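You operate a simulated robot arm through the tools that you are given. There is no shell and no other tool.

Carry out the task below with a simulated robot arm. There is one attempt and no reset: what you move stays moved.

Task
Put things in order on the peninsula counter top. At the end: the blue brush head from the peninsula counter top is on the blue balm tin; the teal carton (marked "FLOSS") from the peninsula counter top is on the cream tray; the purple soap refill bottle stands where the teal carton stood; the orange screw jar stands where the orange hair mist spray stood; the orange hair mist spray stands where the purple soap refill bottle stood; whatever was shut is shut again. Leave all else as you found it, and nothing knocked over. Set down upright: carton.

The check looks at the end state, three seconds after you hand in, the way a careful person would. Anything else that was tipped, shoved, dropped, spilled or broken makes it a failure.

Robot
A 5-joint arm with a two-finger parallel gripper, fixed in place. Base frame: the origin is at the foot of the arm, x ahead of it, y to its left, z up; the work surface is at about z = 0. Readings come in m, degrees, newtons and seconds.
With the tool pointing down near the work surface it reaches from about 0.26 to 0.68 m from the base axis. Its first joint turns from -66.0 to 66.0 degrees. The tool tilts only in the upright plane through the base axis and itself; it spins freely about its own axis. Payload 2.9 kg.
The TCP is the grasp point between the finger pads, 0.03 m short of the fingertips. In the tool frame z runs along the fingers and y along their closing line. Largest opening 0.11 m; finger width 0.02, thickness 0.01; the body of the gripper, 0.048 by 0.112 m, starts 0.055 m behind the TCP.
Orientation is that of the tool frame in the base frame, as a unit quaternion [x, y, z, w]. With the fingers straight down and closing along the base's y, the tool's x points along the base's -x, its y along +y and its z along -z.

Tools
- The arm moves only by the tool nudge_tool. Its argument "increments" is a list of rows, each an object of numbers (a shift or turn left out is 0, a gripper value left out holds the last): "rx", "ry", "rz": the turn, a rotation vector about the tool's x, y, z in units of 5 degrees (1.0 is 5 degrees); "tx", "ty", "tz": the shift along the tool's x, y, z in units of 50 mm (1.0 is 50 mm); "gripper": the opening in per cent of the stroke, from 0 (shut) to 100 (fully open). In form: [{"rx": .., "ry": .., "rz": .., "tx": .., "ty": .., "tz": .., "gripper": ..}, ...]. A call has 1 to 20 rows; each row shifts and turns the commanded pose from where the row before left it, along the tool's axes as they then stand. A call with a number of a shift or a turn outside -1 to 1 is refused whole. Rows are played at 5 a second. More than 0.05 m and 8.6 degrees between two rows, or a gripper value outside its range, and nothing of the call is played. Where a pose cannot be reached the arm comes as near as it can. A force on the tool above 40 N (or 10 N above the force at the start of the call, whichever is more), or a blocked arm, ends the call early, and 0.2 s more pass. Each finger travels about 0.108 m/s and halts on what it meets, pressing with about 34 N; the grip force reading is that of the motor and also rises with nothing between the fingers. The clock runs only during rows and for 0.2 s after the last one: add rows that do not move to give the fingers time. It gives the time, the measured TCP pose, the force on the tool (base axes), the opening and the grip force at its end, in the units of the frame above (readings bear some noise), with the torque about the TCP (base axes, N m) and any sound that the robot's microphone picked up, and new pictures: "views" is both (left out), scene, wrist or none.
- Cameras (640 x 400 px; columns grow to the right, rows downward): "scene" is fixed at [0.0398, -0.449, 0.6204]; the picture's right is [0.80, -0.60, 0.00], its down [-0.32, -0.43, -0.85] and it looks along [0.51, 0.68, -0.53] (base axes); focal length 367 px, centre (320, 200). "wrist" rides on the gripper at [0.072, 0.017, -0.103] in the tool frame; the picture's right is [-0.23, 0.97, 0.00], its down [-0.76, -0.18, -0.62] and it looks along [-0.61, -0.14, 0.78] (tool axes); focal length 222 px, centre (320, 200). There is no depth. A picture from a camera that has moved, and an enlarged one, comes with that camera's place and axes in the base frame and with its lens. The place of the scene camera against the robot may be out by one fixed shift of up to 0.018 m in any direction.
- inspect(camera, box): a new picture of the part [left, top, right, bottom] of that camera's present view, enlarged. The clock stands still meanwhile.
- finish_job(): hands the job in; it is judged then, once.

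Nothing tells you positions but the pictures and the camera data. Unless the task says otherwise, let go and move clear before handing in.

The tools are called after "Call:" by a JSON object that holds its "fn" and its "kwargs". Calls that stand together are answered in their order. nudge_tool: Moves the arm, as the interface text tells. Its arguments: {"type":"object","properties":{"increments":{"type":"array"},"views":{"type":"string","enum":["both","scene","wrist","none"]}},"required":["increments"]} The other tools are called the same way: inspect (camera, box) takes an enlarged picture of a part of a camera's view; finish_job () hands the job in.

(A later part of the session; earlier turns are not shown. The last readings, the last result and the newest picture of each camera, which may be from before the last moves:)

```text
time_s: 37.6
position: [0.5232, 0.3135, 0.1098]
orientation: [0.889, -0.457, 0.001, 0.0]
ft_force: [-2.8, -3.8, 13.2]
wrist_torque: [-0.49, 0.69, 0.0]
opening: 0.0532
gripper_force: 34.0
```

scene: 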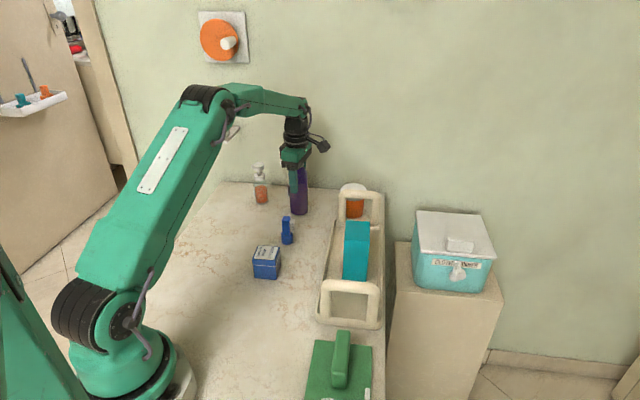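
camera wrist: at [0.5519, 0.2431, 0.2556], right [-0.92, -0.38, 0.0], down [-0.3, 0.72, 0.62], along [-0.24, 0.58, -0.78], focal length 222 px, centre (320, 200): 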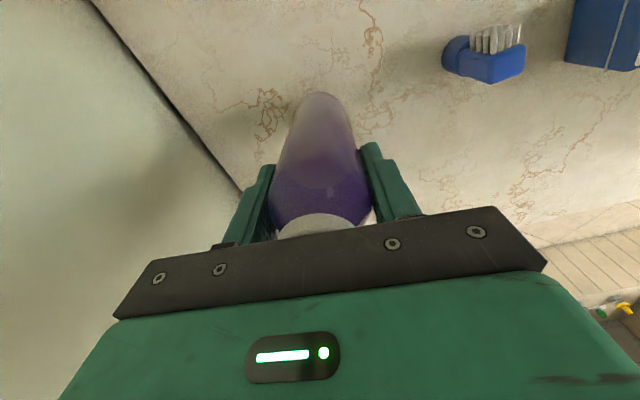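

The bottle is in contact with the counter. I'll ease off and release.

Call:
{"fn": "nudge_tool", "kwargs": {"increments": [{"tz": -0.015}, {"gripper": 60}, {"gripper": 75}, {"gripper": 100}, {}, {}]}}

```text
time_s: 39.0
position: [0.5241, 0.3128, 0.1085]
orientation: [0.889, -0.458, 0.0, 0.001]
ft_force: [-0.3, 0.3, -0.1]
wrist_torque: [0.01, 0.02, -0.02]
opening: 0.1102
gripper_force: 0.0
camera wrist: at [0.5518, 0.2424, 0.2131], right [-0.92, -0.38, 0.0], down [-0.3, 0.72, 0.62], along [-0.24, 0.58, -0.78], focal length 222 px, centre (320, 200)
```

scene: 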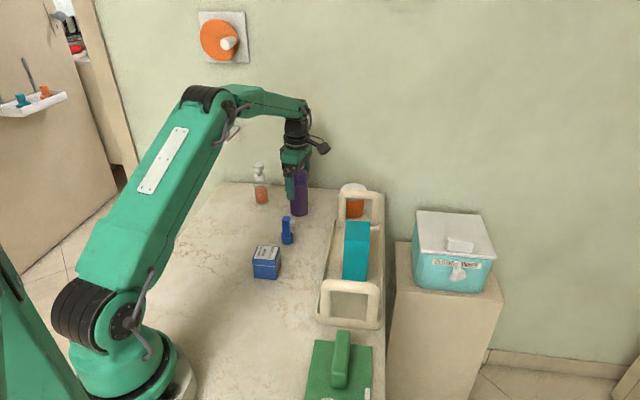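
wrist: 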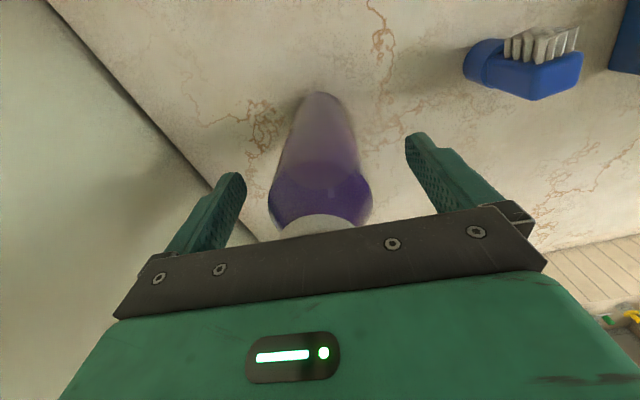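

The purple bottle stands in place. I'll rise straight up and go over to the spray.

Call:
{"fn": "nudge_tool", "kwargs": {"increments": [{"tz": -0.6}, {"tz": -1}, {"tz": -0.5}, {"tx": -0.848, "ty": -0.154}, {"tx": -0.848, "ty": -0.154}, {"tx": -0.848, "ty": -0.154}, {"rz": -0.98}, {"rz": -0.98}, {"rz": -0.98}, {"rz": -0.98}, {"rz": -0.98}, {}]}}

```text
time_s: 41.6
position: [0.4687, 0.4282, 0.2137]
orientation: [0.966, -0.258, 0.0, 0.0]
ft_force: [-0.2, 1.3, 0.3]
wrist_torque: [-0.01, -0.03, -0.02]
opening: 0.11
gripper_force: 0.1
camera wrist: at [0.5224, 0.3769, 0.3183], right [-0.68, -0.73, 0.0], down [-0.57, 0.53, 0.62], along [-0.46, 0.43, -0.78], focal length 222 px, centre (320, 200)
```

scene: 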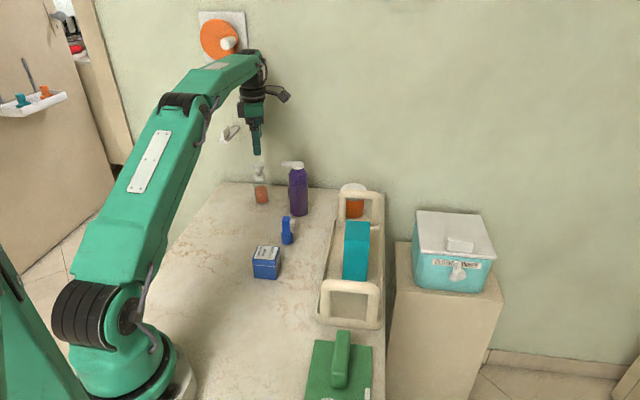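
wrist: 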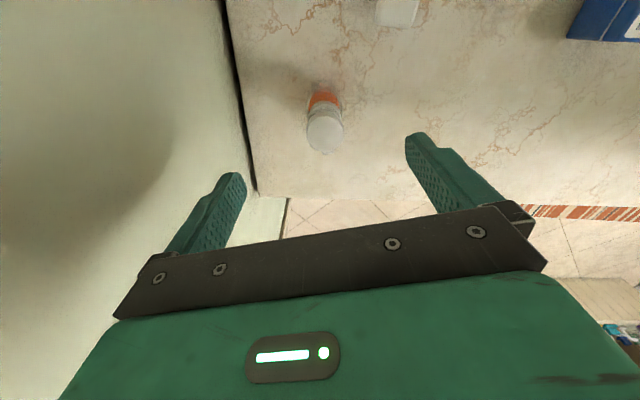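

Call:
{"fn": "inspect", "kwargs": {"camera": "wrist", "box": [275, 70, 375, 170]}}

Call:
{"fn": "inspect", "kwargs": {"camera": "scene", "box": [225, 140, 325, 230]}}

```text
4.00 times, centred on (325, 120) of wrist
camera zoom: at [0.5224, 0.3769, 0.3183], right [-0.68, -0.73, 0.0], down [-0.57, 0.53, 0.62], along [-0.46, 0.43, -0.78], focal length 888 px, centre (300, 520)
```

zoom: 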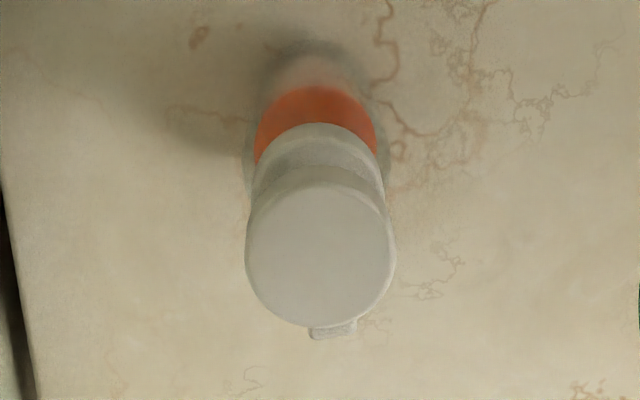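

```text
4.44 times, centred on (275, 185) of scene
camera zoom: at [0.0398, -0.449, 0.6204], right [0.8, -0.6, 0.0], down [-0.32, -0.43, -0.85], along [0.51, 0.68, -0.53], focal length 1632 px, centre (520, 267)
```

zoom: 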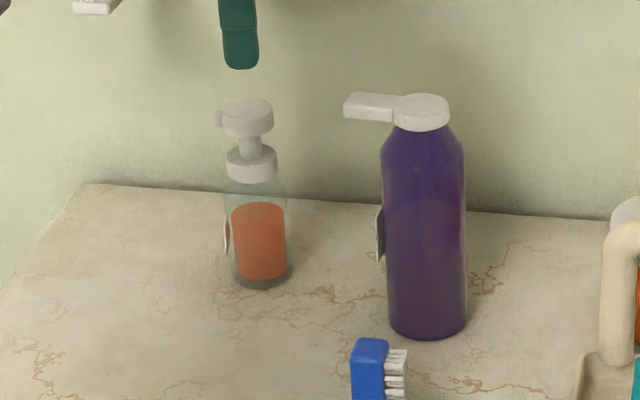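

The spray head is near (0.463, 0.427), about 0.13 tall. I'll correct the offset, lower part-way around it and look again before going to grip height.

Call:
{"fn": "nudge_tool", "kwargs": {"increments": [{"tx": -0.07, "ty": 0.08}, {"tz": 0.7}, {"tz": 0.7}, {"tz": 0.6}, {"tz": 0.4}, {}]}}

```text
time_s: 43.0
position: [0.4609, 0.4258, 0.0933]
orientation: [0.966, -0.259, -0.001, 0.0]
ft_force: [-0.4, 0.4, 0.1]
wrist_torque: [0.01, -0.01, 0.02]
opening: 0.1099
gripper_force: 0.0
camera wrist: at [0.5149, 0.3741, 0.1972], right [-0.68, -0.73, 0.0], down [-0.57, 0.53, 0.62], along [-0.45, 0.43, -0.78], focal length 222 px, centre (320, 200)
```

scene: 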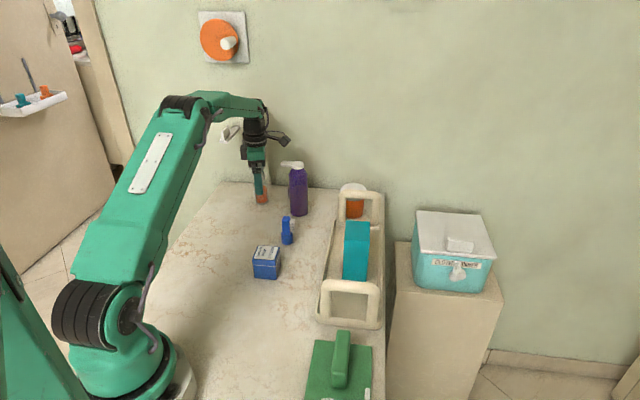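
wrist: 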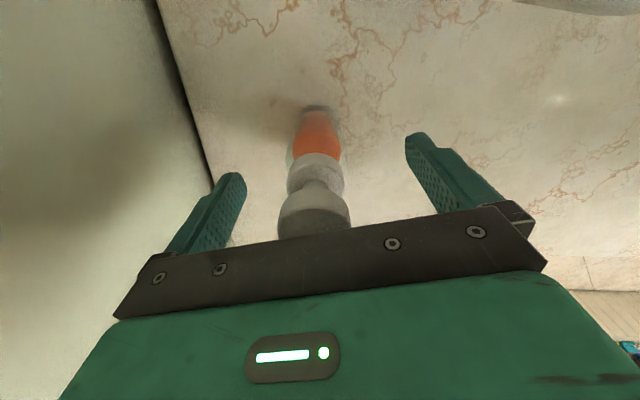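

Call:
{"fn": "inspect", "kwargs": {"camera": "wrist", "box": [230, 80, 430, 250]}}

Call:
{"fn": "inspect", "kwargs": {"camera": "scene", "box": [220, 120, 320, 220]}}

```text
2.35 times, centred on (330, 165) of wrist
camera zoom: at [0.5149, 0.3741, 0.1972], right [-0.68, -0.73, 0.0], down [-0.57, 0.53, 0.62], along [-0.45, 0.43, -0.78], focal length 523 px, centre (296, 282)
```

zoom: 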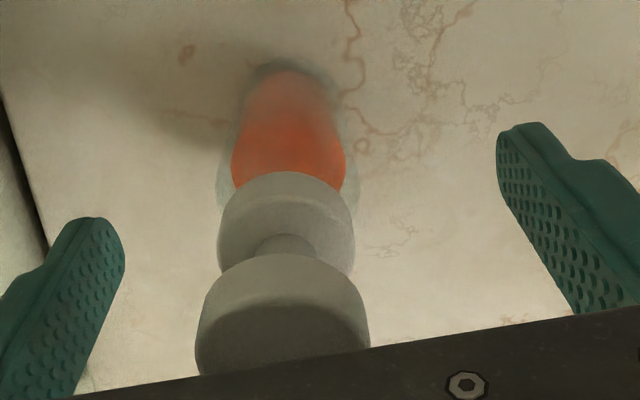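

```text
4.00 times, centred on (270, 170) of scene
camera zoom: at [0.0398, -0.449, 0.6204], right [0.8, -0.6, 0.0], down [-0.32, -0.43, -0.85], along [0.51, 0.68, -0.53], focal length 1468 px, centre (520, 320)
```

zoom: 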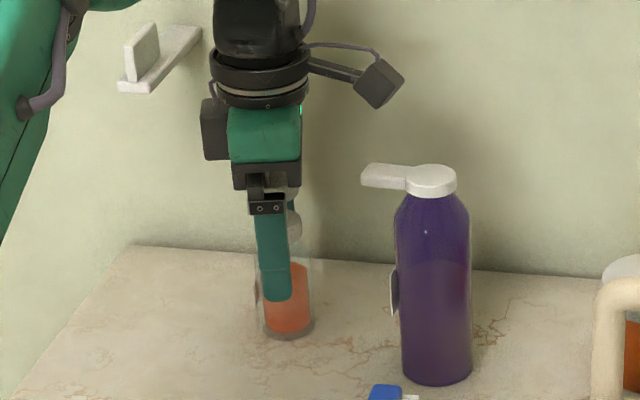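

The bottle is about 3–4 mm off centre along the closing line, so I'll correct that, lower to TCP z ≈ 0.079 and close.

Call:
{"fn": "nudge_tool", "kwargs": {"increments": [{"ty": -0.07}, {"tz": 0.15}, {"tz": 0.12}, {}]}}

```text
time_s: 44.0
position: [0.4651, 0.4287, 0.0797]
orientation: [0.966, -0.259, 0.0, 0.0]
ft_force: [-0.6, -0.7, 0.2]
wrist_torque: [-0.02, 0.01, 0.01]
opening: 0.1103
gripper_force: 0.0
camera wrist: at [0.5186, 0.3779, 0.1839], right [-0.68, -0.73, 0.0], down [-0.57, 0.53, 0.62], along [-0.45, 0.43, -0.78], focal length 222 px, centre (320, 200)
```

scene: 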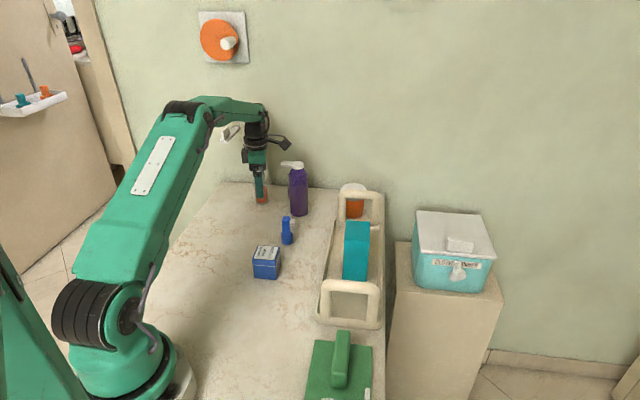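
wrist: 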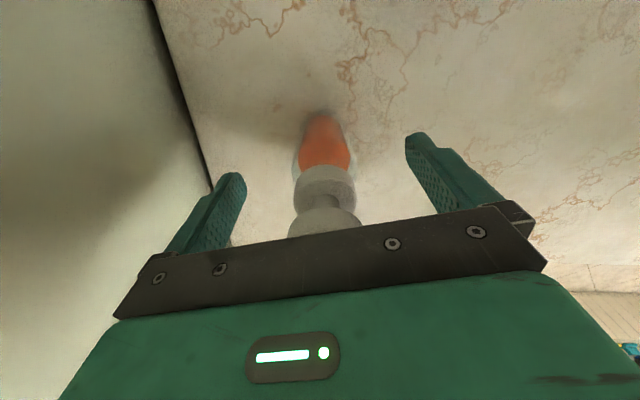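

Call:
{"fn": "nudge_tool", "kwargs": {"increments": [{"ty": 0.03}, {}], "views": "none"}}

Call:
{"fn": "inspect", "kwargs": {"camera": "wrist", "box": [230, 90, 430, 240]}}

Call:
{"fn": "inspect", "kwargs": {"camera": "scene", "box": [230, 130, 300, 220]}}

```text
time_s: 44.6
position: [0.4638, 0.4293, 0.0804]
orientation: [0.966, -0.259, 0.0, 0.0]
ft_force: [0.0, 0.1, 0.9]
wrist_torque: [0.03, 0.01, -0.01]
opening: 0.1101
gripper_force: 0.1
```

```text
2.67 times, centred on (330, 165) of wrist
camera zoom: at [0.5182, 0.3768, 0.1837], right [-0.68, -0.73, 0.0], down [-0.57, 0.53, 0.62], along [-0.46, 0.43, -0.78], focal length 592 px, centre (293, 293)
```

zoom: 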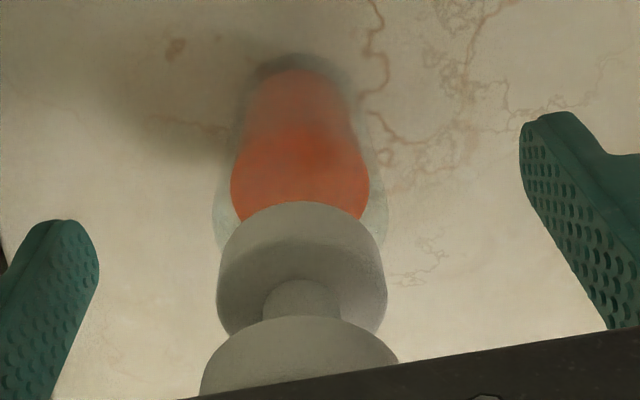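

```text
4.44 times, centred on (265, 175) of scene
camera zoom: at [0.0398, -0.449, 0.6204], right [0.8, -0.6, 0.0], down [-0.32, -0.43, -0.85], along [0.51, 0.68, -0.53], focal length 1632 px, centre (564, 311)
```

zoom: 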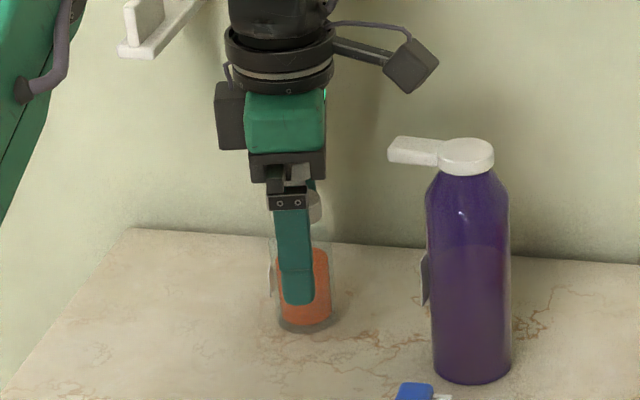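

Small corrections, then I'll close gently in steps.

Call:
{"fn": "nudge_tool", "kwargs": {"increments": [{"ty": 0.035, "tx": -0.025}, {"gripper": 60}, {"gripper": 50}, {"gripper": 46}, {"gripper": 43}, {"gripper": 41}, {"gripper": 39}, {"gripper": 37}, {"gripper": 34}, {"gripper": 30}, {"gripper": 25}, {}]}}

```text
time_s: 47.2
position: [0.4637, 0.4283, 0.0807]
orientation: [0.966, -0.258, 0.0, 0.0]
ft_force: [-1.7, -0.5, 0.9]
wrist_torque: [-0.04, 0.07, 0.0]
opening: 0.0411
gripper_force: 34.1
camera wrist: at [0.5168, 0.3762, 0.1848], right [-0.68, -0.73, 0.0], down [-0.57, 0.53, 0.62], along [-0.46, 0.43, -0.78], focal length 222 px, centre (320, 200)
```

scene: 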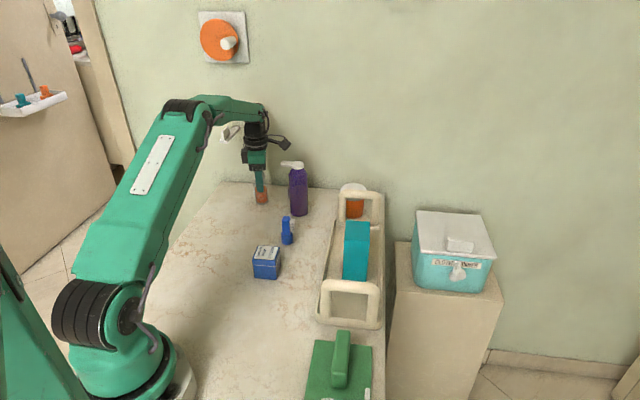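
wrist: 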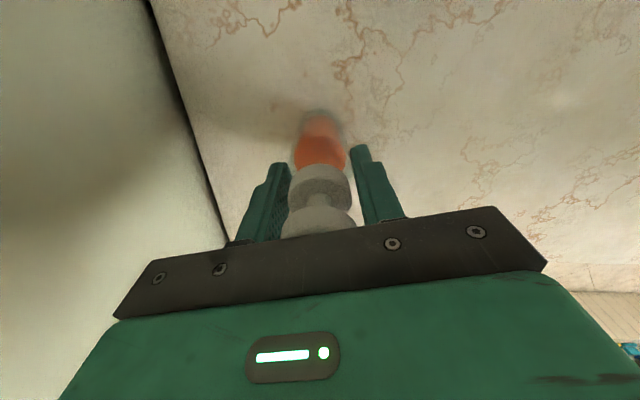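

Gripped at 0.041 m, so the spray's spot is about (0.463, 0.428). I'll lift and check it holds before carrying.

Call:
{"fn": "nudge_tool", "kwargs": {"increments": [{"tz": -0.2}, {"tz": -0.4}, {"tz": -0.4}, {}]}}

```text
time_s: 48.2
position: [0.4632, 0.4289, 0.1282]
orientation: [0.966, -0.259, 0.0, 0.001]
ft_force: [0.0, -0.3, -3.5]
wrist_torque: [0.01, 0.0, -0.02]
opening: 0.0412
gripper_force: 34.5
camera wrist: at [0.5169, 0.3765, 0.2317], right [-0.68, -0.73, 0.0], down [-0.57, 0.53, 0.62], along [-0.46, 0.43, -0.78], focal length 222 px, centre (320, 200)
```

scene: 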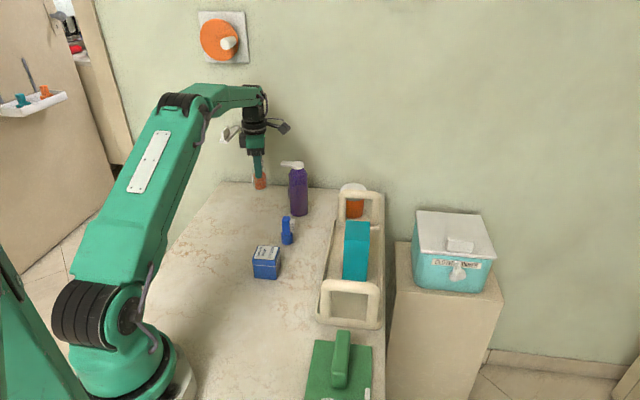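
wrist: 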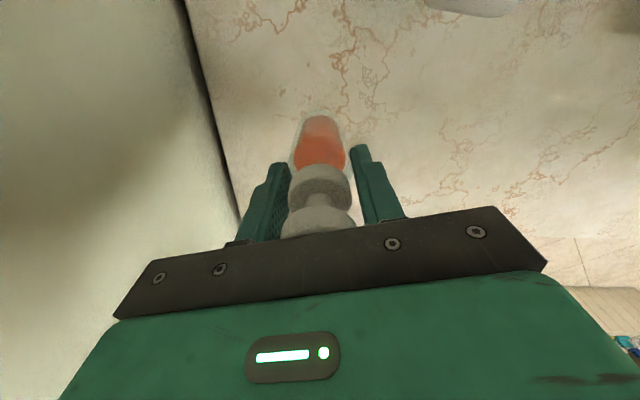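

The spray is held upright. I'll carry it to the purple bottle's old spot.

Call:
{"fn": "nudge_tool", "kwargs": {"increments": [{"tx": -0.443, "ty": 0.713}, {"tx": -0.443, "ty": 0.713}, {"tx": -0.443, "ty": 0.713}, {"tx": -0.443, "ty": 0.713}, {"tx": -0.443, "ty": 0.713}, {}, {}]}}

```text
time_s: 49.8
position: [0.2789, 0.3299, 0.1299]
orientation: [0.966, -0.259, 0.0, 0.0]
ft_force: [-0.8, 0.6, -2.8]
wrist_torque: [0.0, 0.02, -0.01]
opening: 0.0413
gripper_force: 34.0
camera wrist: at [0.3315, 0.2775, 0.2334], right [-0.68, -0.73, 0.0], down [-0.57, 0.53, 0.62], along [-0.45, 0.43, -0.78], focal length 222 px, centre (320, 200)
```

scene: 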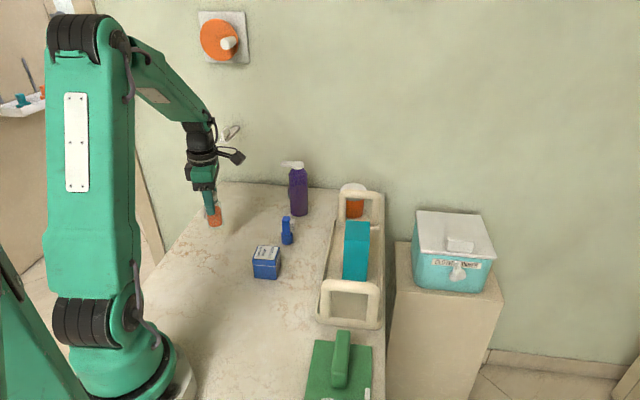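
wrist: 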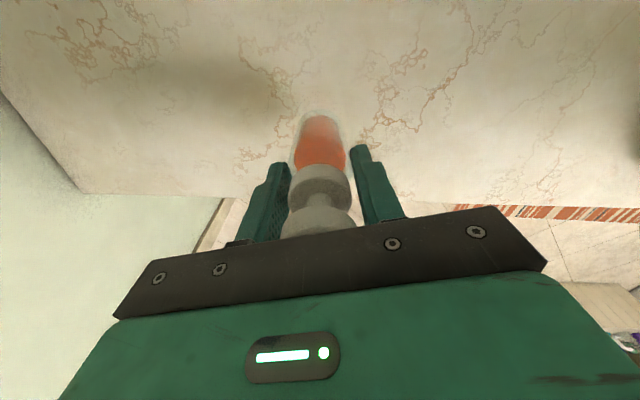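

Call:
{"fn": "nudge_tool", "kwargs": {"increments": [{"tz": 0.45}, {"tz": 0.4}, {}], "views": "none"}}

Call:
{"fn": "nudge_tool", "kwargs": {"increments": [{"tz": 0.03}, {}], "views": "none"}}

Call:
{"fn": "nudge_tool", "kwargs": {"increments": [{"tz": 0.03}, {}], "views": "none"}}

```text
time_s: 50.6
position: [0.2788, 0.3278, 0.0887]
orientation: [0.966, -0.259, 0.0, 0.0]
ft_force: [-0.4, 0.3, -2.9]
wrist_torque: [-0.02, 0.04, 0.01]
opening: 0.0409
gripper_force: 33.9
```

```text
time_s: 51.2
position: [0.2783, 0.3266, 0.0866]
orientation: [0.966, -0.258, 0.0, 0.0]
ft_force: [0.5, 0.2, -2.7]
wrist_torque: [0.0, -0.03, 0.0]
opening: 0.0411
gripper_force: 34.2
```

```text
time_s: 51.8
position: [0.2768, 0.3282, 0.0843]
orientation: [0.966, -0.258, 0.0, 0.001]
ft_force: [-0.6, 0.2, -2.0]
wrist_torque: [-0.03, 0.01, 0.01]
opening: 0.0414
gripper_force: 33.8
```

Call:
{"fn": "nudge_tool", "kwargs": {"increments": [{"tz": 0.03}, {}], "views": "none"}}

Call:
{"fn": "nudge_tool", "kwargs": {"increments": [{"tz": 0.02}, {}], "views": "none"}}

Call:
{"fn": "nudge_tool", "kwargs": {"increments": [{"tz": 0.02}, {}], "views": "none"}}

```text
time_s: 52.4
position: [0.277, 0.3289, 0.0832]
orientation: [0.966, -0.259, -0.001, 0.001]
ft_force: [0.5, -0.3, -3.0]
wrist_torque: [0.04, -0.02, 0.01]
opening: 0.0414
gripper_force: 34.1
```

```text
time_s: 53.0
position: [0.2776, 0.3285, 0.0827]
orientation: [0.966, -0.258, 0.0, 0.0]
ft_force: [0.1, -0.4, -3.1]
wrist_torque: [-0.03, 0.02, -0.03]
opening: 0.041
gripper_force: 33.5
```

```text
time_s: 53.6
position: [0.2774, 0.3294, 0.0811]
orientation: [0.966, -0.259, 0.0, -0.001]
ft_force: [-1.0, -0.2, -2.7]
wrist_torque: [-0.03, 0.02, -0.01]
opening: 0.0409
gripper_force: 33.5
```

Call:
{"fn": "nudge_tool", "kwargs": {"increments": [{"tz": 0.02}, {}], "views": "none"}}

Call:
{"fn": "nudge_tool", "kwargs": {"increments": [{"tz": 0.02}, {}], "views": "none"}}

```text
time_s: 54.2
position: [0.2774, 0.3292, 0.0809]
orientation: [0.966, -0.259, 0.0, -0.001]
ft_force: [-1.1, 0.4, 1.7]
wrist_torque: [-0.06, 0.08, -0.01]
opening: 0.0414
gripper_force: 34.0
```

```text
time_s: 54.8
position: [0.2783, 0.3291, 0.08]
orientation: [0.966, -0.259, 0.0, 0.0]
ft_force: [-3.7, -9.9, 23.9]
wrist_torque: [-0.4, 0.1, 0.04]
opening: 0.0413
gripper_force: 34.4
```

Contact made. I'll ease off and release gently.

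Call:
{"fn": "nudge_tool", "kwargs": {"increments": [{"tz": -0.02}, {}, {"gripper": 45}, {"gripper": 60}, {"gripper": 80}, {"gripper": 100}, {}]}}

```text
time_s: 56.4
position: [0.2773, 0.3295, 0.0815]
orientation: [0.966, -0.259, 0.001, 0.0]
ft_force: [-1.6, 0.0, -0.2]
wrist_torque: [-0.02, 0.0, 0.0]
opening: 0.1099
gripper_force: 0.0
camera wrist: at [0.3307, 0.2776, 0.1841], right [-0.68, -0.73, 0.0], down [-0.57, 0.53, 0.62], along [-0.45, 0.43, -0.78], focal length 222 px, centre (320, 200)
```

scene: 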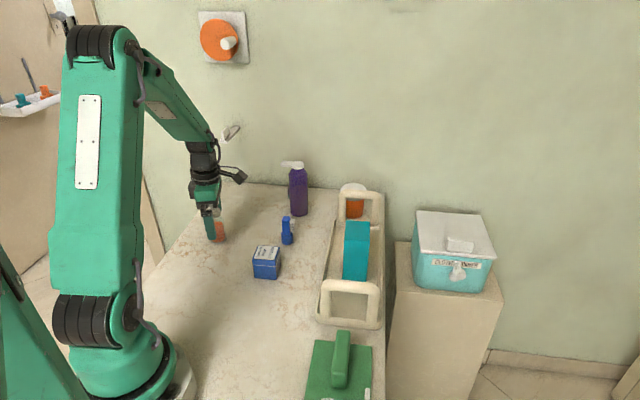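
wrist: 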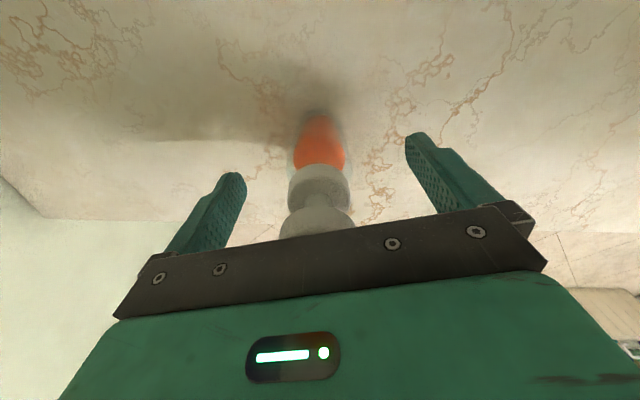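

The spray stands on the purple bottle's old spot. Next I'll rise and go over to the brush head to study it.

Call:
{"fn": "nudge_tool", "kwargs": {"increments": [{"tz": -0.6}, {"tz": -1}, {"tz": -1}, {"tx": 0.9, "ty": 0.1385}, {"tx": 0.9, "ty": 0.1385}, {"tx": 0.9, "ty": 0.1385}, {"tx": 0.9, "ty": 0.1385}, {}]}}

```text
time_s: 58.2
position: [0.4238, 0.2145, 0.2111]
orientation: [0.966, -0.259, 0.0, 0.0]
ft_force: [0.8, -0.1, -0.9]
wrist_torque: [0.01, 0.05, 0.0]
opening: 0.1099
gripper_force: 0.0
camera wrist: at [0.4776, 0.1625, 0.3145], right [-0.68, -0.73, 0.0], down [-0.57, 0.53, 0.62], along [-0.46, 0.43, -0.78], focal length 222 px, centre (320, 200)
```

scene: 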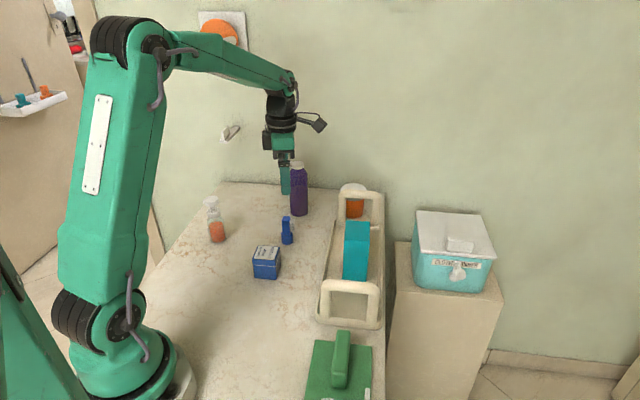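
wrist: 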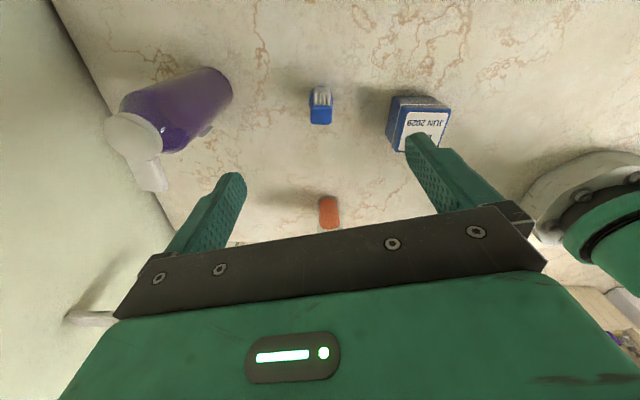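

Call:
{"fn": "inspect", "kwargs": {"camera": "wrist", "box": [280, 65, 460, 165]}}

Call:
{"fn": "inspect", "kwargs": {"camera": "wrist", "box": [290, 70, 350, 140]}}

Call:
{"fn": "inspect", "kwargs": {"camera": "scene", "box": [190, 190, 310, 290]}}

```text
3.56 times, centred on (370, 115) of wrist
camera zoom: at [0.4776, 0.1625, 0.3145], right [-0.68, -0.73, 0.0], down [-0.57, 0.53, 0.62], along [-0.46, 0.43, -0.78], focal length 790 px, centre (142, 502)
```

zoom: 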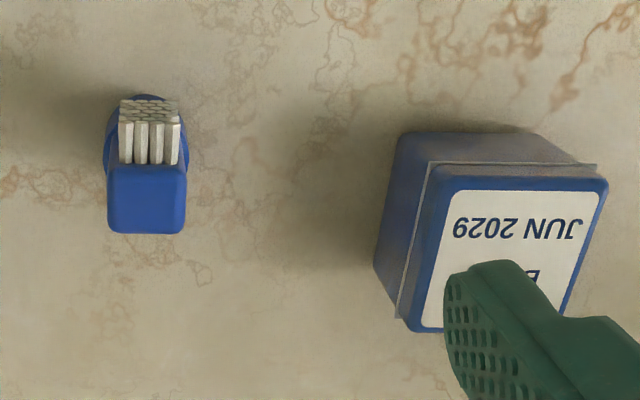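

```text
5.71 times, centred on (320, 105) of wrist
camera zoom: at [0.4776, 0.1625, 0.3145], right [-0.68, -0.73, 0.0], down [-0.57, 0.53, 0.62], along [-0.46, 0.43, -0.78], focal length 1269 px, centre (320, 743)
```

zoom: 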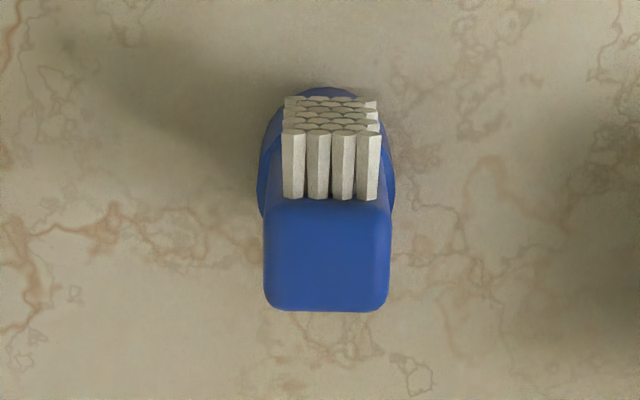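

```text
4.00 times, centred on (250, 240) of scene
camera zoom: at [0.0398, -0.449, 0.6204], right [0.8, -0.6, 0.0], down [-0.32, -0.43, -0.85], along [0.51, 0.68, -0.53], focal length 1468 px, centre (600, 40)
```

zoom: 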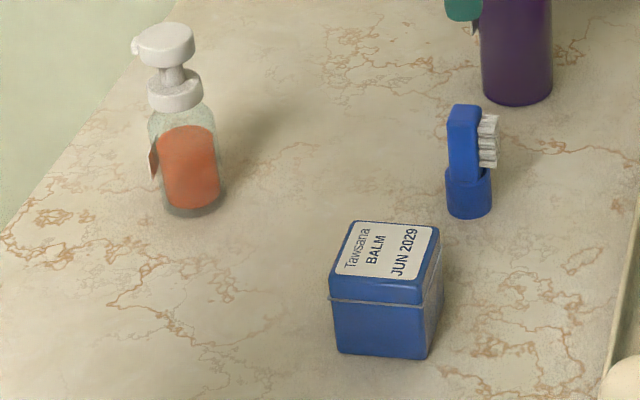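

The brush is at about (0.419, 0.216), 0.07 tall, with bristles facing −43° and a head block about 25 × 20 mm. I'll turn so I close on its plain sides and lower to just above it.

Call:
{"fn": "nudge_tool", "kwargs": {"increments": [{"tx": -0.11, "rz": 0.87}, {"rz": 0.87}, {"rz": 0.86}, {"tz": 0.7, "gripper": 70}, {"tz": 0.7}, {"tz": 0.6}, {}]}}

```text
time_s: 59.8
position: [0.4164, 0.218, 0.11]
orientation: [0.931, -0.366, 0.0, -0.001]
ft_force: [-0.8, -0.1, -0.2]
wrist_torque: [-0.01, -0.01, -0.04]
opening: 0.0771
gripper_force: 0.0
camera wrist: at [0.4569, 0.1548, 0.215], right [-0.83, -0.56, 0.0], down [-0.44, 0.65, 0.62], along [-0.35, 0.52, -0.78], focal length 222 px, centre (320, 200)
```

scene: 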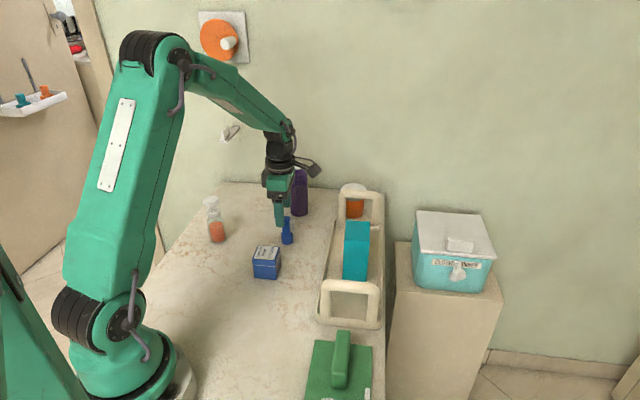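
wrist: 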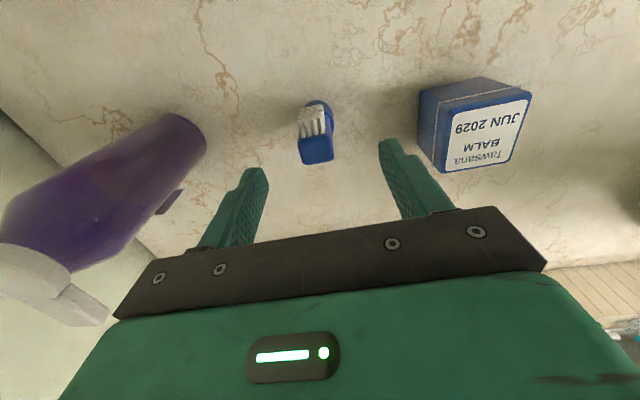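

Call:
{"fn": "inspect", "kwargs": {"camera": "wrist", "box": [280, 85, 360, 175]}}

Call:
{"fn": "inspect", "kwargs": {"camera": "wrist", "box": [400, 60, 550, 190]}}

```text
4.44 times, centred on (320, 130) of wrist
camera zoom: at [0.4569, 0.1548, 0.215], right [-0.83, -0.56, 0.0], down [-0.44, 0.65, 0.62], along [-0.35, 0.52, -0.78], focal length 987 px, centre (320, 511)
```

zoom: 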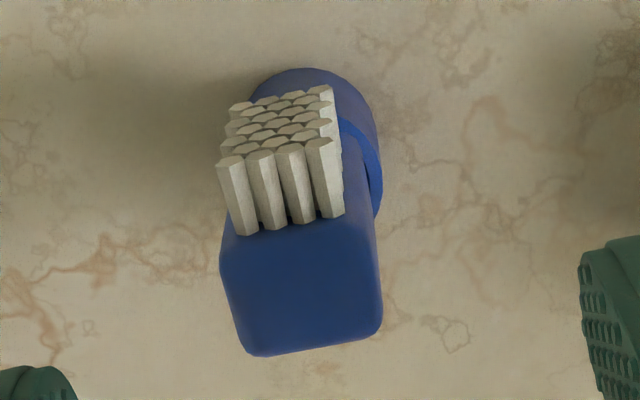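

```text
3.08 times, centred on (475, 125) of wrist
camera zoom: at [0.4569, 0.1548, 0.215], right [-0.83, -0.56, 0.0], down [-0.44, 0.65, 0.62], along [-0.35, 0.52, -0.78], focal length 684 px, centre (-157, 431)
```

zoom: 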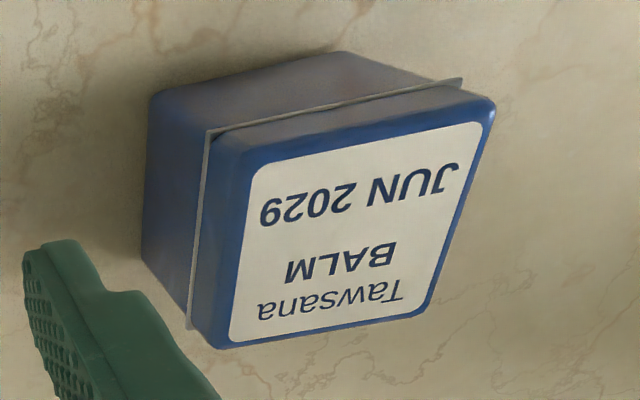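

Brush centre is (0.4195, 0.2153) and the tin top is at (0.320, 0.143), height about 0.058. I'll nudge to centre, lower and grip the brush.

Call:
{"fn": "nudge_tool", "kwargs": {"increments": [{"tx": 0.07, "ty": -0.02}, {"tz": 0.5}, {"tz": 0.5}, {}]}}

```text
time_s: 60.8
position: [0.4192, 0.2146, 0.0606]
orientation: [0.93, -0.366, 0.0, -0.001]
ft_force: [0.4, 0.6, -0.9]
wrist_torque: [0.02, -0.02, -0.02]
opening: 0.0771
gripper_force: 0.1
camera wrist: at [0.4607, 0.1527, 0.1645], right [-0.83, -0.56, 0.0], down [-0.44, 0.65, 0.62], along [-0.35, 0.52, -0.78], focal length 222 px, centre (320, 200)
```

scene: 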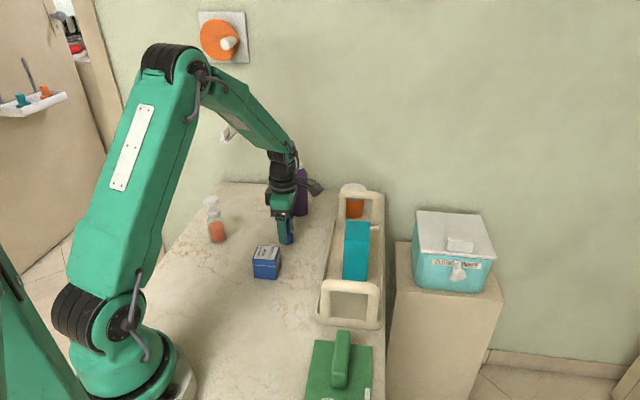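
wrist: 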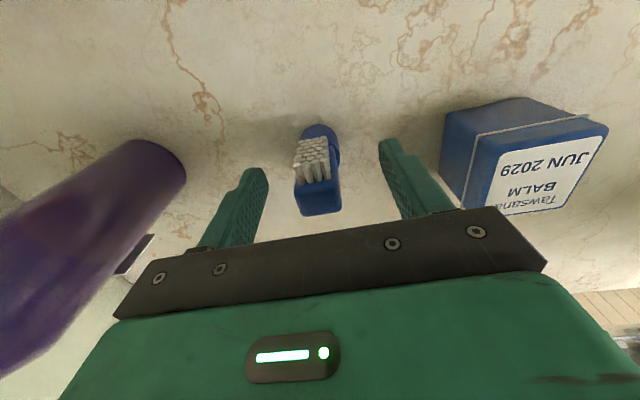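

Call:
{"fn": "nudge_tool", "kwargs": {"increments": [{"tz": 0.05}, {"gripper": 45}, {"gripper": 35}, {"gripper": 30}, {"gripper": 27}, {"gripper": 25}, {"gripper": 23}, {"gripper": 21}, {"gripper": 19}, {"gripper": 15}, {"gripper": 12}, {}]}}

```text
time_s: 63.4
position: [0.4193, 0.2162, 0.0573]
orientation: [0.931, -0.366, 0.0, -0.001]
ft_force: [0.4, 0.3, 0.2]
wrist_torque: [0.01, -0.01, 0.02]
opening: 0.0231
gripper_force: 34.1
camera wrist: at [0.4605, 0.1526, 0.1622], right [-0.83, -0.56, 0.0], down [-0.44, 0.65, 0.62], along [-0.35, 0.52, -0.78], focal length 222 px, centre (320, 200)
```

scene: 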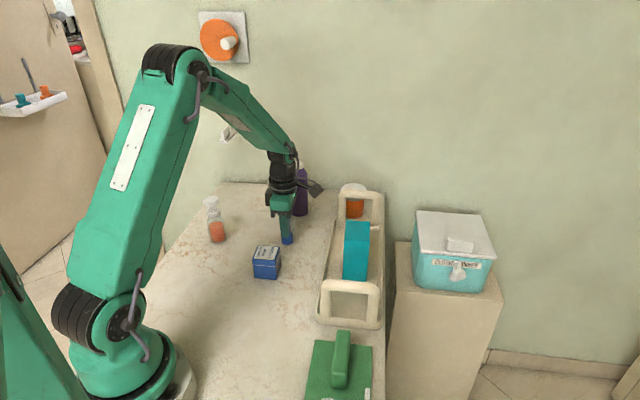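
wrist: 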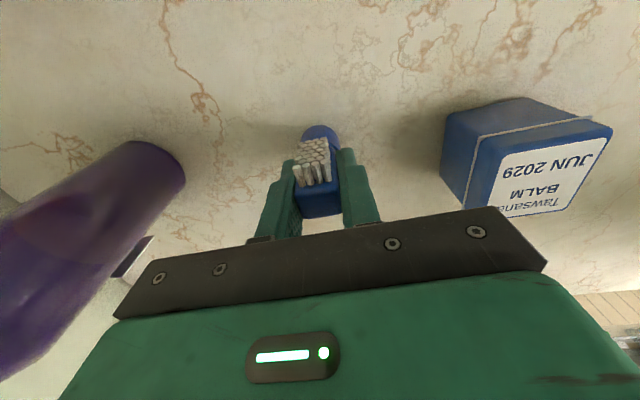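

Gripped at 0.023 m. I'll lift and carry it above the tin.

Call:
{"fn": "nudge_tool", "kwargs": {"increments": [{"tz": -0.5}, {"tz": -0.8}, {"tz": -0.7}, {"tx": -0.154, "ty": 0.805}, {"tx": -0.154, "ty": 0.805}, {"tx": -0.154, "ty": 0.805}, {}, {}]}}

```text
time_s: 65.2
position: [0.3181, 0.1437, 0.1598]
orientation: [0.93, -0.367, 0.0, 0.0]
ft_force: [0.5, -0.2, 1.2]
wrist_torque: [-0.02, -0.03, -0.03]
opening: 0.0227
gripper_force: 34.5
camera wrist: at [0.3591, 0.0816, 0.2631], right [-0.83, -0.56, 0.0], down [-0.44, 0.65, 0.62], along [-0.35, 0.52, -0.78], focal length 222 px, centre (320, 200)
```

scene: 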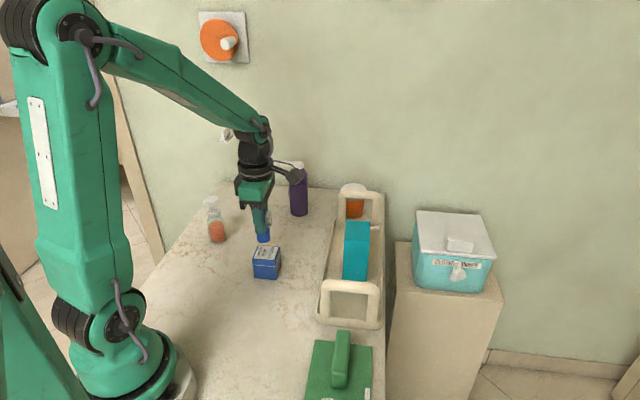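
wrist: 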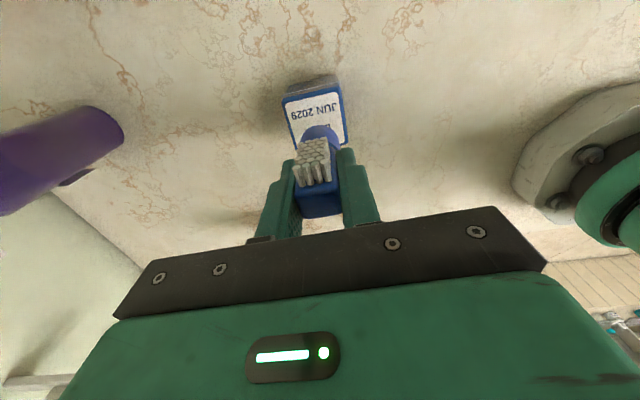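

Call:
{"fn": "inspect", "kwargs": {"camera": "wrist", "box": [250, 60, 390, 200]}}

Call:
{"fn": "inspect", "kwargs": {"camera": "scene", "box": [220, 190, 320, 290]}}

```text
2.86 times, centred on (320, 130) of wrist
camera zoom: at [0.3591, 0.0816, 0.2631], right [-0.83, -0.56, 0.0], down [-0.44, 0.65, 0.62], along [-0.35, 0.52, -0.78], focal length 635 px, centre (320, 400)
```

zoom: 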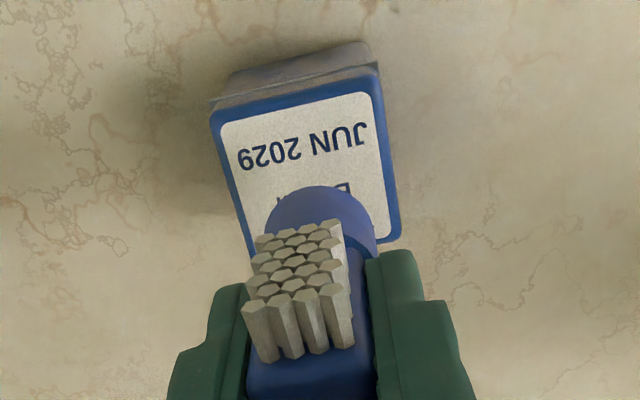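

```text
4.00 times, centred on (270, 240) of scene
camera zoom: at [0.0398, -0.449, 0.6204], right [0.8, -0.6, 0.0], down [-0.32, -0.43, -0.85], along [0.51, 0.68, -0.53], focal length 1468 px, centre (520, 40)
```

zoom: 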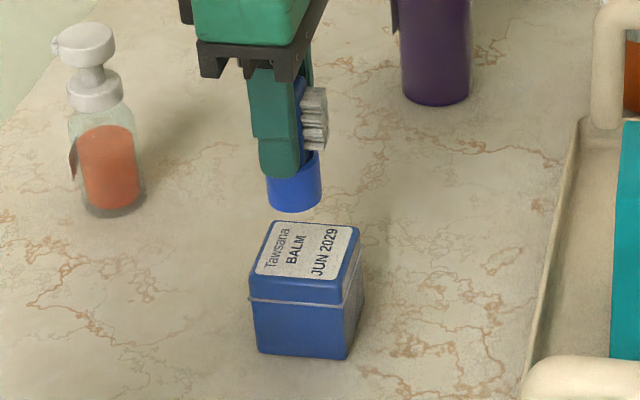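

Well aligned over the tin, within 3 mm. I'll lower it, then step down until it touches.

Call:
{"fn": "nudge_tool", "kwargs": {"increments": [{"tx": 0.03, "ty": -0.045}, {"tz": 0.4}, {"tz": 0.32}, {}], "views": "scene"}}

Call:
{"fn": "nudge_tool", "kwargs": {"increments": [{"tz": 0.03}, {}], "views": "none"}}

Call:
{"fn": "nudge_tool", "kwargs": {"increments": [{"tz": 0.03}, {}], "views": "none"}}

```text
time_s: 66.2
position: [0.3202, 0.1441, 0.1221]
orientation: [0.93, -0.367, 0.0, 0.001]
ft_force: [0.6, -0.4, -0.2]
wrist_torque: [-0.02, 0.01, 0.03]
opening: 0.0227
gripper_force: 34.4
```

scene: 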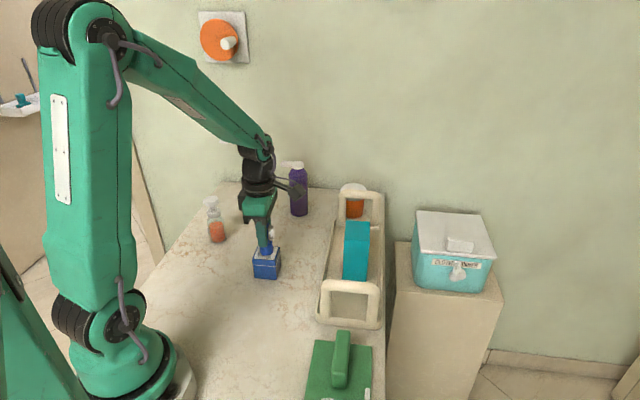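

```text
time_s: 66.8
position: [0.3229, 0.1443, 0.1221]
orientation: [0.93, -0.366, 0.0, 0.0]
ft_force: [0.0, -0.1, -0.5]
wrist_torque: [-0.01, -0.02, 0.01]
opening: 0.023
gripper_force: 34.0
```

```text
time_s: 67.4
position: [0.3234, 0.1451, 0.1191]
orientation: [0.931, -0.366, 0.0, 0.001]
ft_force: [-0.3, -0.7, -0.4]
wrist_torque: [-0.01, 0.02, -0.01]
opening: 0.0229
gripper_force: 34.4
```

Call:
{"fn": "nudge_tool", "kwargs": {"increments": [{"tz": 0.02}, {}], "views": "none"}}

Call:
{"fn": "nudge_tool", "kwargs": {"increments": [{"tz": 0.02}, {}], "views": "none"}}

Call:
{"fn": "nudge_tool", "kwargs": {"increments": [{"tz": 0.02}, {}], "views": "none"}}

Call:
{"fn": "inspect", "kwargs": {"camera": "scene", "box": [230, 210, 300, 290]}}

```text
time_s: 68.0
position: [0.3237, 0.1457, 0.1192]
orientation: [0.93, -0.367, 0.0, -0.001]
ft_force: [-4.2, -4.2, 18.2]
wrist_torque: [-0.26, 0.27, 0.0]
opening: 0.0231
gripper_force: 33.3
```

```text
time_s: 68.6
position: [0.3235, 0.1455, 0.1164]
orientation: [0.93, -0.367, 0.002, -0.002]
ft_force: [-2.0, -0.5, 23.6]
wrist_torque: [-0.1, 0.15, 0.0]
opening: 0.0229
gripper_force: 33.4
```

```text
time_s: 69.2
position: [0.3227, 0.1451, 0.1159]
orientation: [0.931, -0.366, 0.001, -0.001]
ft_force: [1.4, 0.2, 24.9]
wrist_torque: [-0.1, -0.09, -0.03]
opening: 0.0229
gripper_force: 33.8
```

```text
5.00 times, centred on (265, 250) of scene
camera zoom: at [0.0397, -0.4491, 0.6204], right [0.8, -0.6, 0.0], down [-0.32, -0.43, -0.85], along [0.51, 0.68, -0.53], focal length 1836 px, centre (595, -50)
```

zoom: 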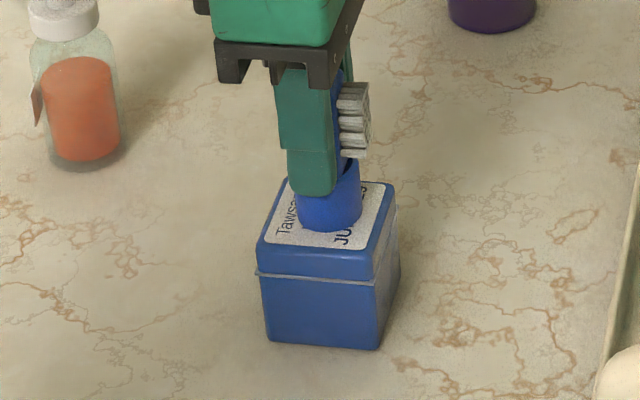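

The brush base sits fully on the tin lid. I'll ease off and release.

Call:
{"fn": "nudge_tool", "kwargs": {"increments": [{"tz": -0.02}, {}], "views": "none"}}

Call:
{"fn": "nudge_tool", "kwargs": {"increments": [{"gripper": 25}, {"gripper": 32}, {"gripper": 45}, {"gripper": 60}, {}]}}

```text
time_s: 69.8
position: [0.322, 0.1448, 0.1154]
orientation: [0.93, -0.367, -0.002, 0.0]
ft_force: [2.7, 1.2, 6.6]
wrist_torque: [0.11, -0.21, 0.0]
opening: 0.0228
gripper_force: 34.5
```

```text
time_s: 71.0
position: [0.3232, 0.1449, 0.1162]
orientation: [0.931, -0.366, -0.001, 0.0]
ft_force: [0.5, -0.3, -0.1]
wrist_torque: [0.0, 0.0, 0.0]
opening: 0.0661
gripper_force: 0.0
camera wrist: at [0.3635, 0.0816, 0.2205], right [-0.83, -0.56, 0.0], down [-0.44, 0.65, 0.62], along [-0.35, 0.52, -0.78], focal length 222 px, centre (320, 200)
```

scene: 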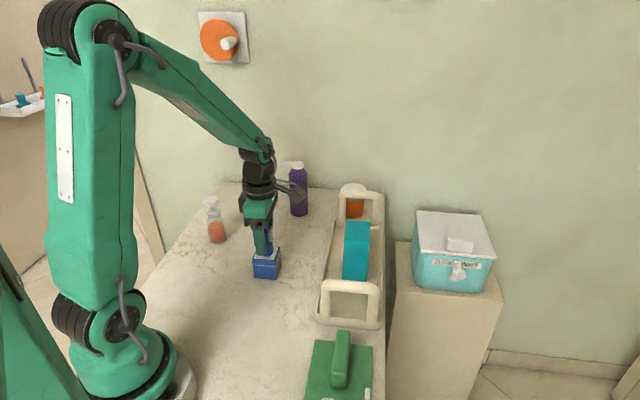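
wrist: 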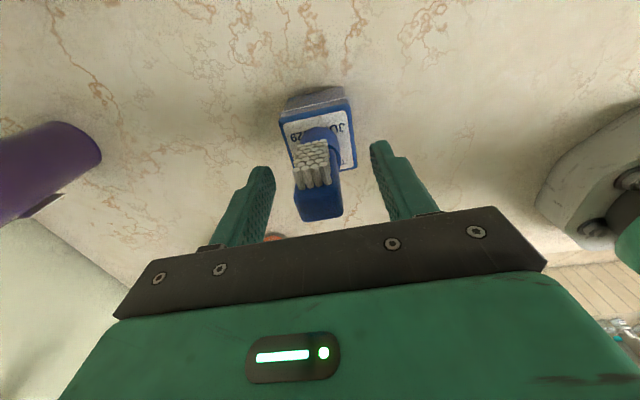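

The brush stands on the tin. I'll rise and go over to the jar, turning so the fingers will close parallel to the tray handle with the camera on the outer side.

Call:
{"fn": "nudge_tool", "kwargs": {"increments": [{"tz": -0.4}, {"tz": -0.8}, {"tz": -0.8}, {"tx": 0.534, "ty": -0.725}, {"tx": 0.534, "ty": -0.725}, {"tx": 0.534, "ty": -0.725}, {"tx": 0.534, "ty": -0.725}, {"tx": 0.534, "ty": -0.725}, {"tx": 0.534, "ty": -0.725, "gripper": 100}, {}]}}

Call:
{"fn": "nudge_tool", "kwargs": {"increments": [{"rz": -1}, {"rz": -1}, {"rz": -1}, {"rz": -1}, {"rz": -1}, {"rz": -1}, {"rz": -1}, {"rz": -1}, {"rz": -1}, {"rz": -1}, {"rz": -1}, {"rz": -1}, {"rz": -1}, {"rz": -1}, {"rz": -1}, {"rz": -1}, {"rz": -1}, {}]}}

```text
time_s: 73.2
position: [0.5899, 0.1924, 0.2188]
orientation: [0.931, -0.366, 0.0, 0.001]
ft_force: [0.2, -1.0, -0.1]
wrist_torque: [0.0, 0.03, 0.02]
opening: 0.1099
gripper_force: 0.2
camera wrist: at [0.6311, 0.1291, 0.322], right [-0.83, -0.56, 0.0], down [-0.44, 0.65, 0.62], along [-0.35, 0.52, -0.78], focal length 222 px, centre (320, 200)
```

scene: 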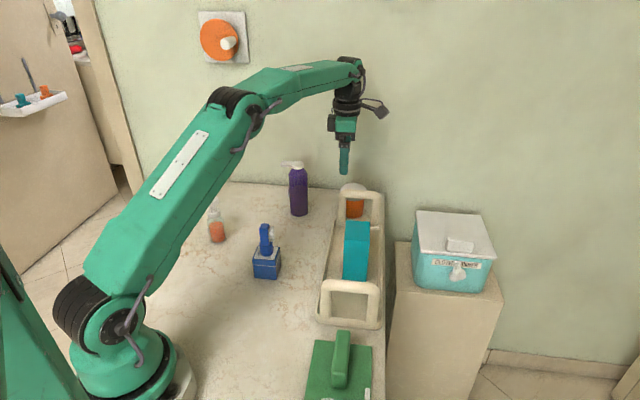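
wrist: 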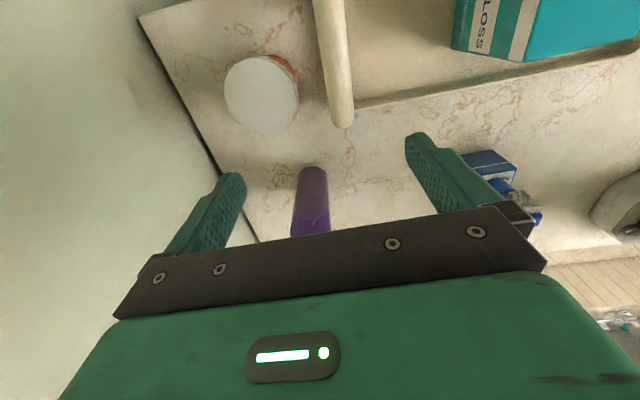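

```text
time_s: 77.0
position: [0.5839, 0.2009, 0.2171]
orientation: [0.995, 0.1, 0.001, 0.0]
ft_force: [-0.8, 0.5, 0.0]
wrist_torque: [0.02, 0.03, -0.03]
opening: 0.1101
gripper_force: 0.0
out of reach, approached as far as the arm can: row 11, 12, 13, 14, 15, 16, 17
camera wrist: at [0.6586, 0.1987, 0.3209], right [-0.03, -1.0, 0.0], down [-0.78, 0.02, 0.62], along [-0.62, 0.02, -0.78], focal length 222 px, centre (320, 200)
```

scene: 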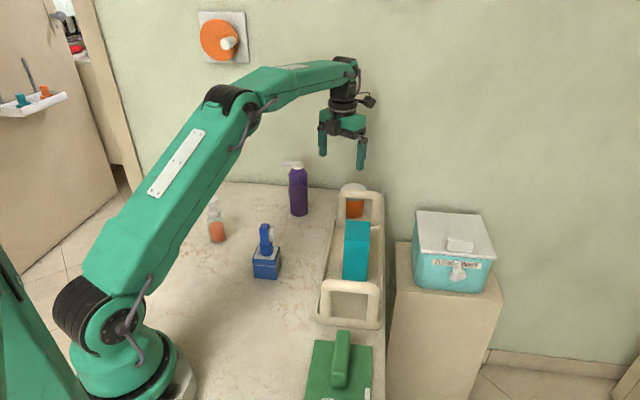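
wrist: 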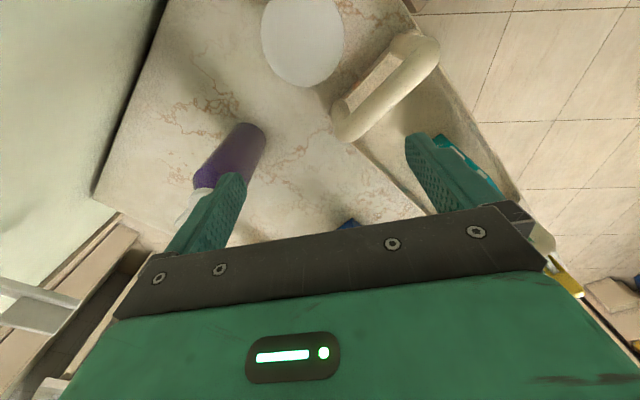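

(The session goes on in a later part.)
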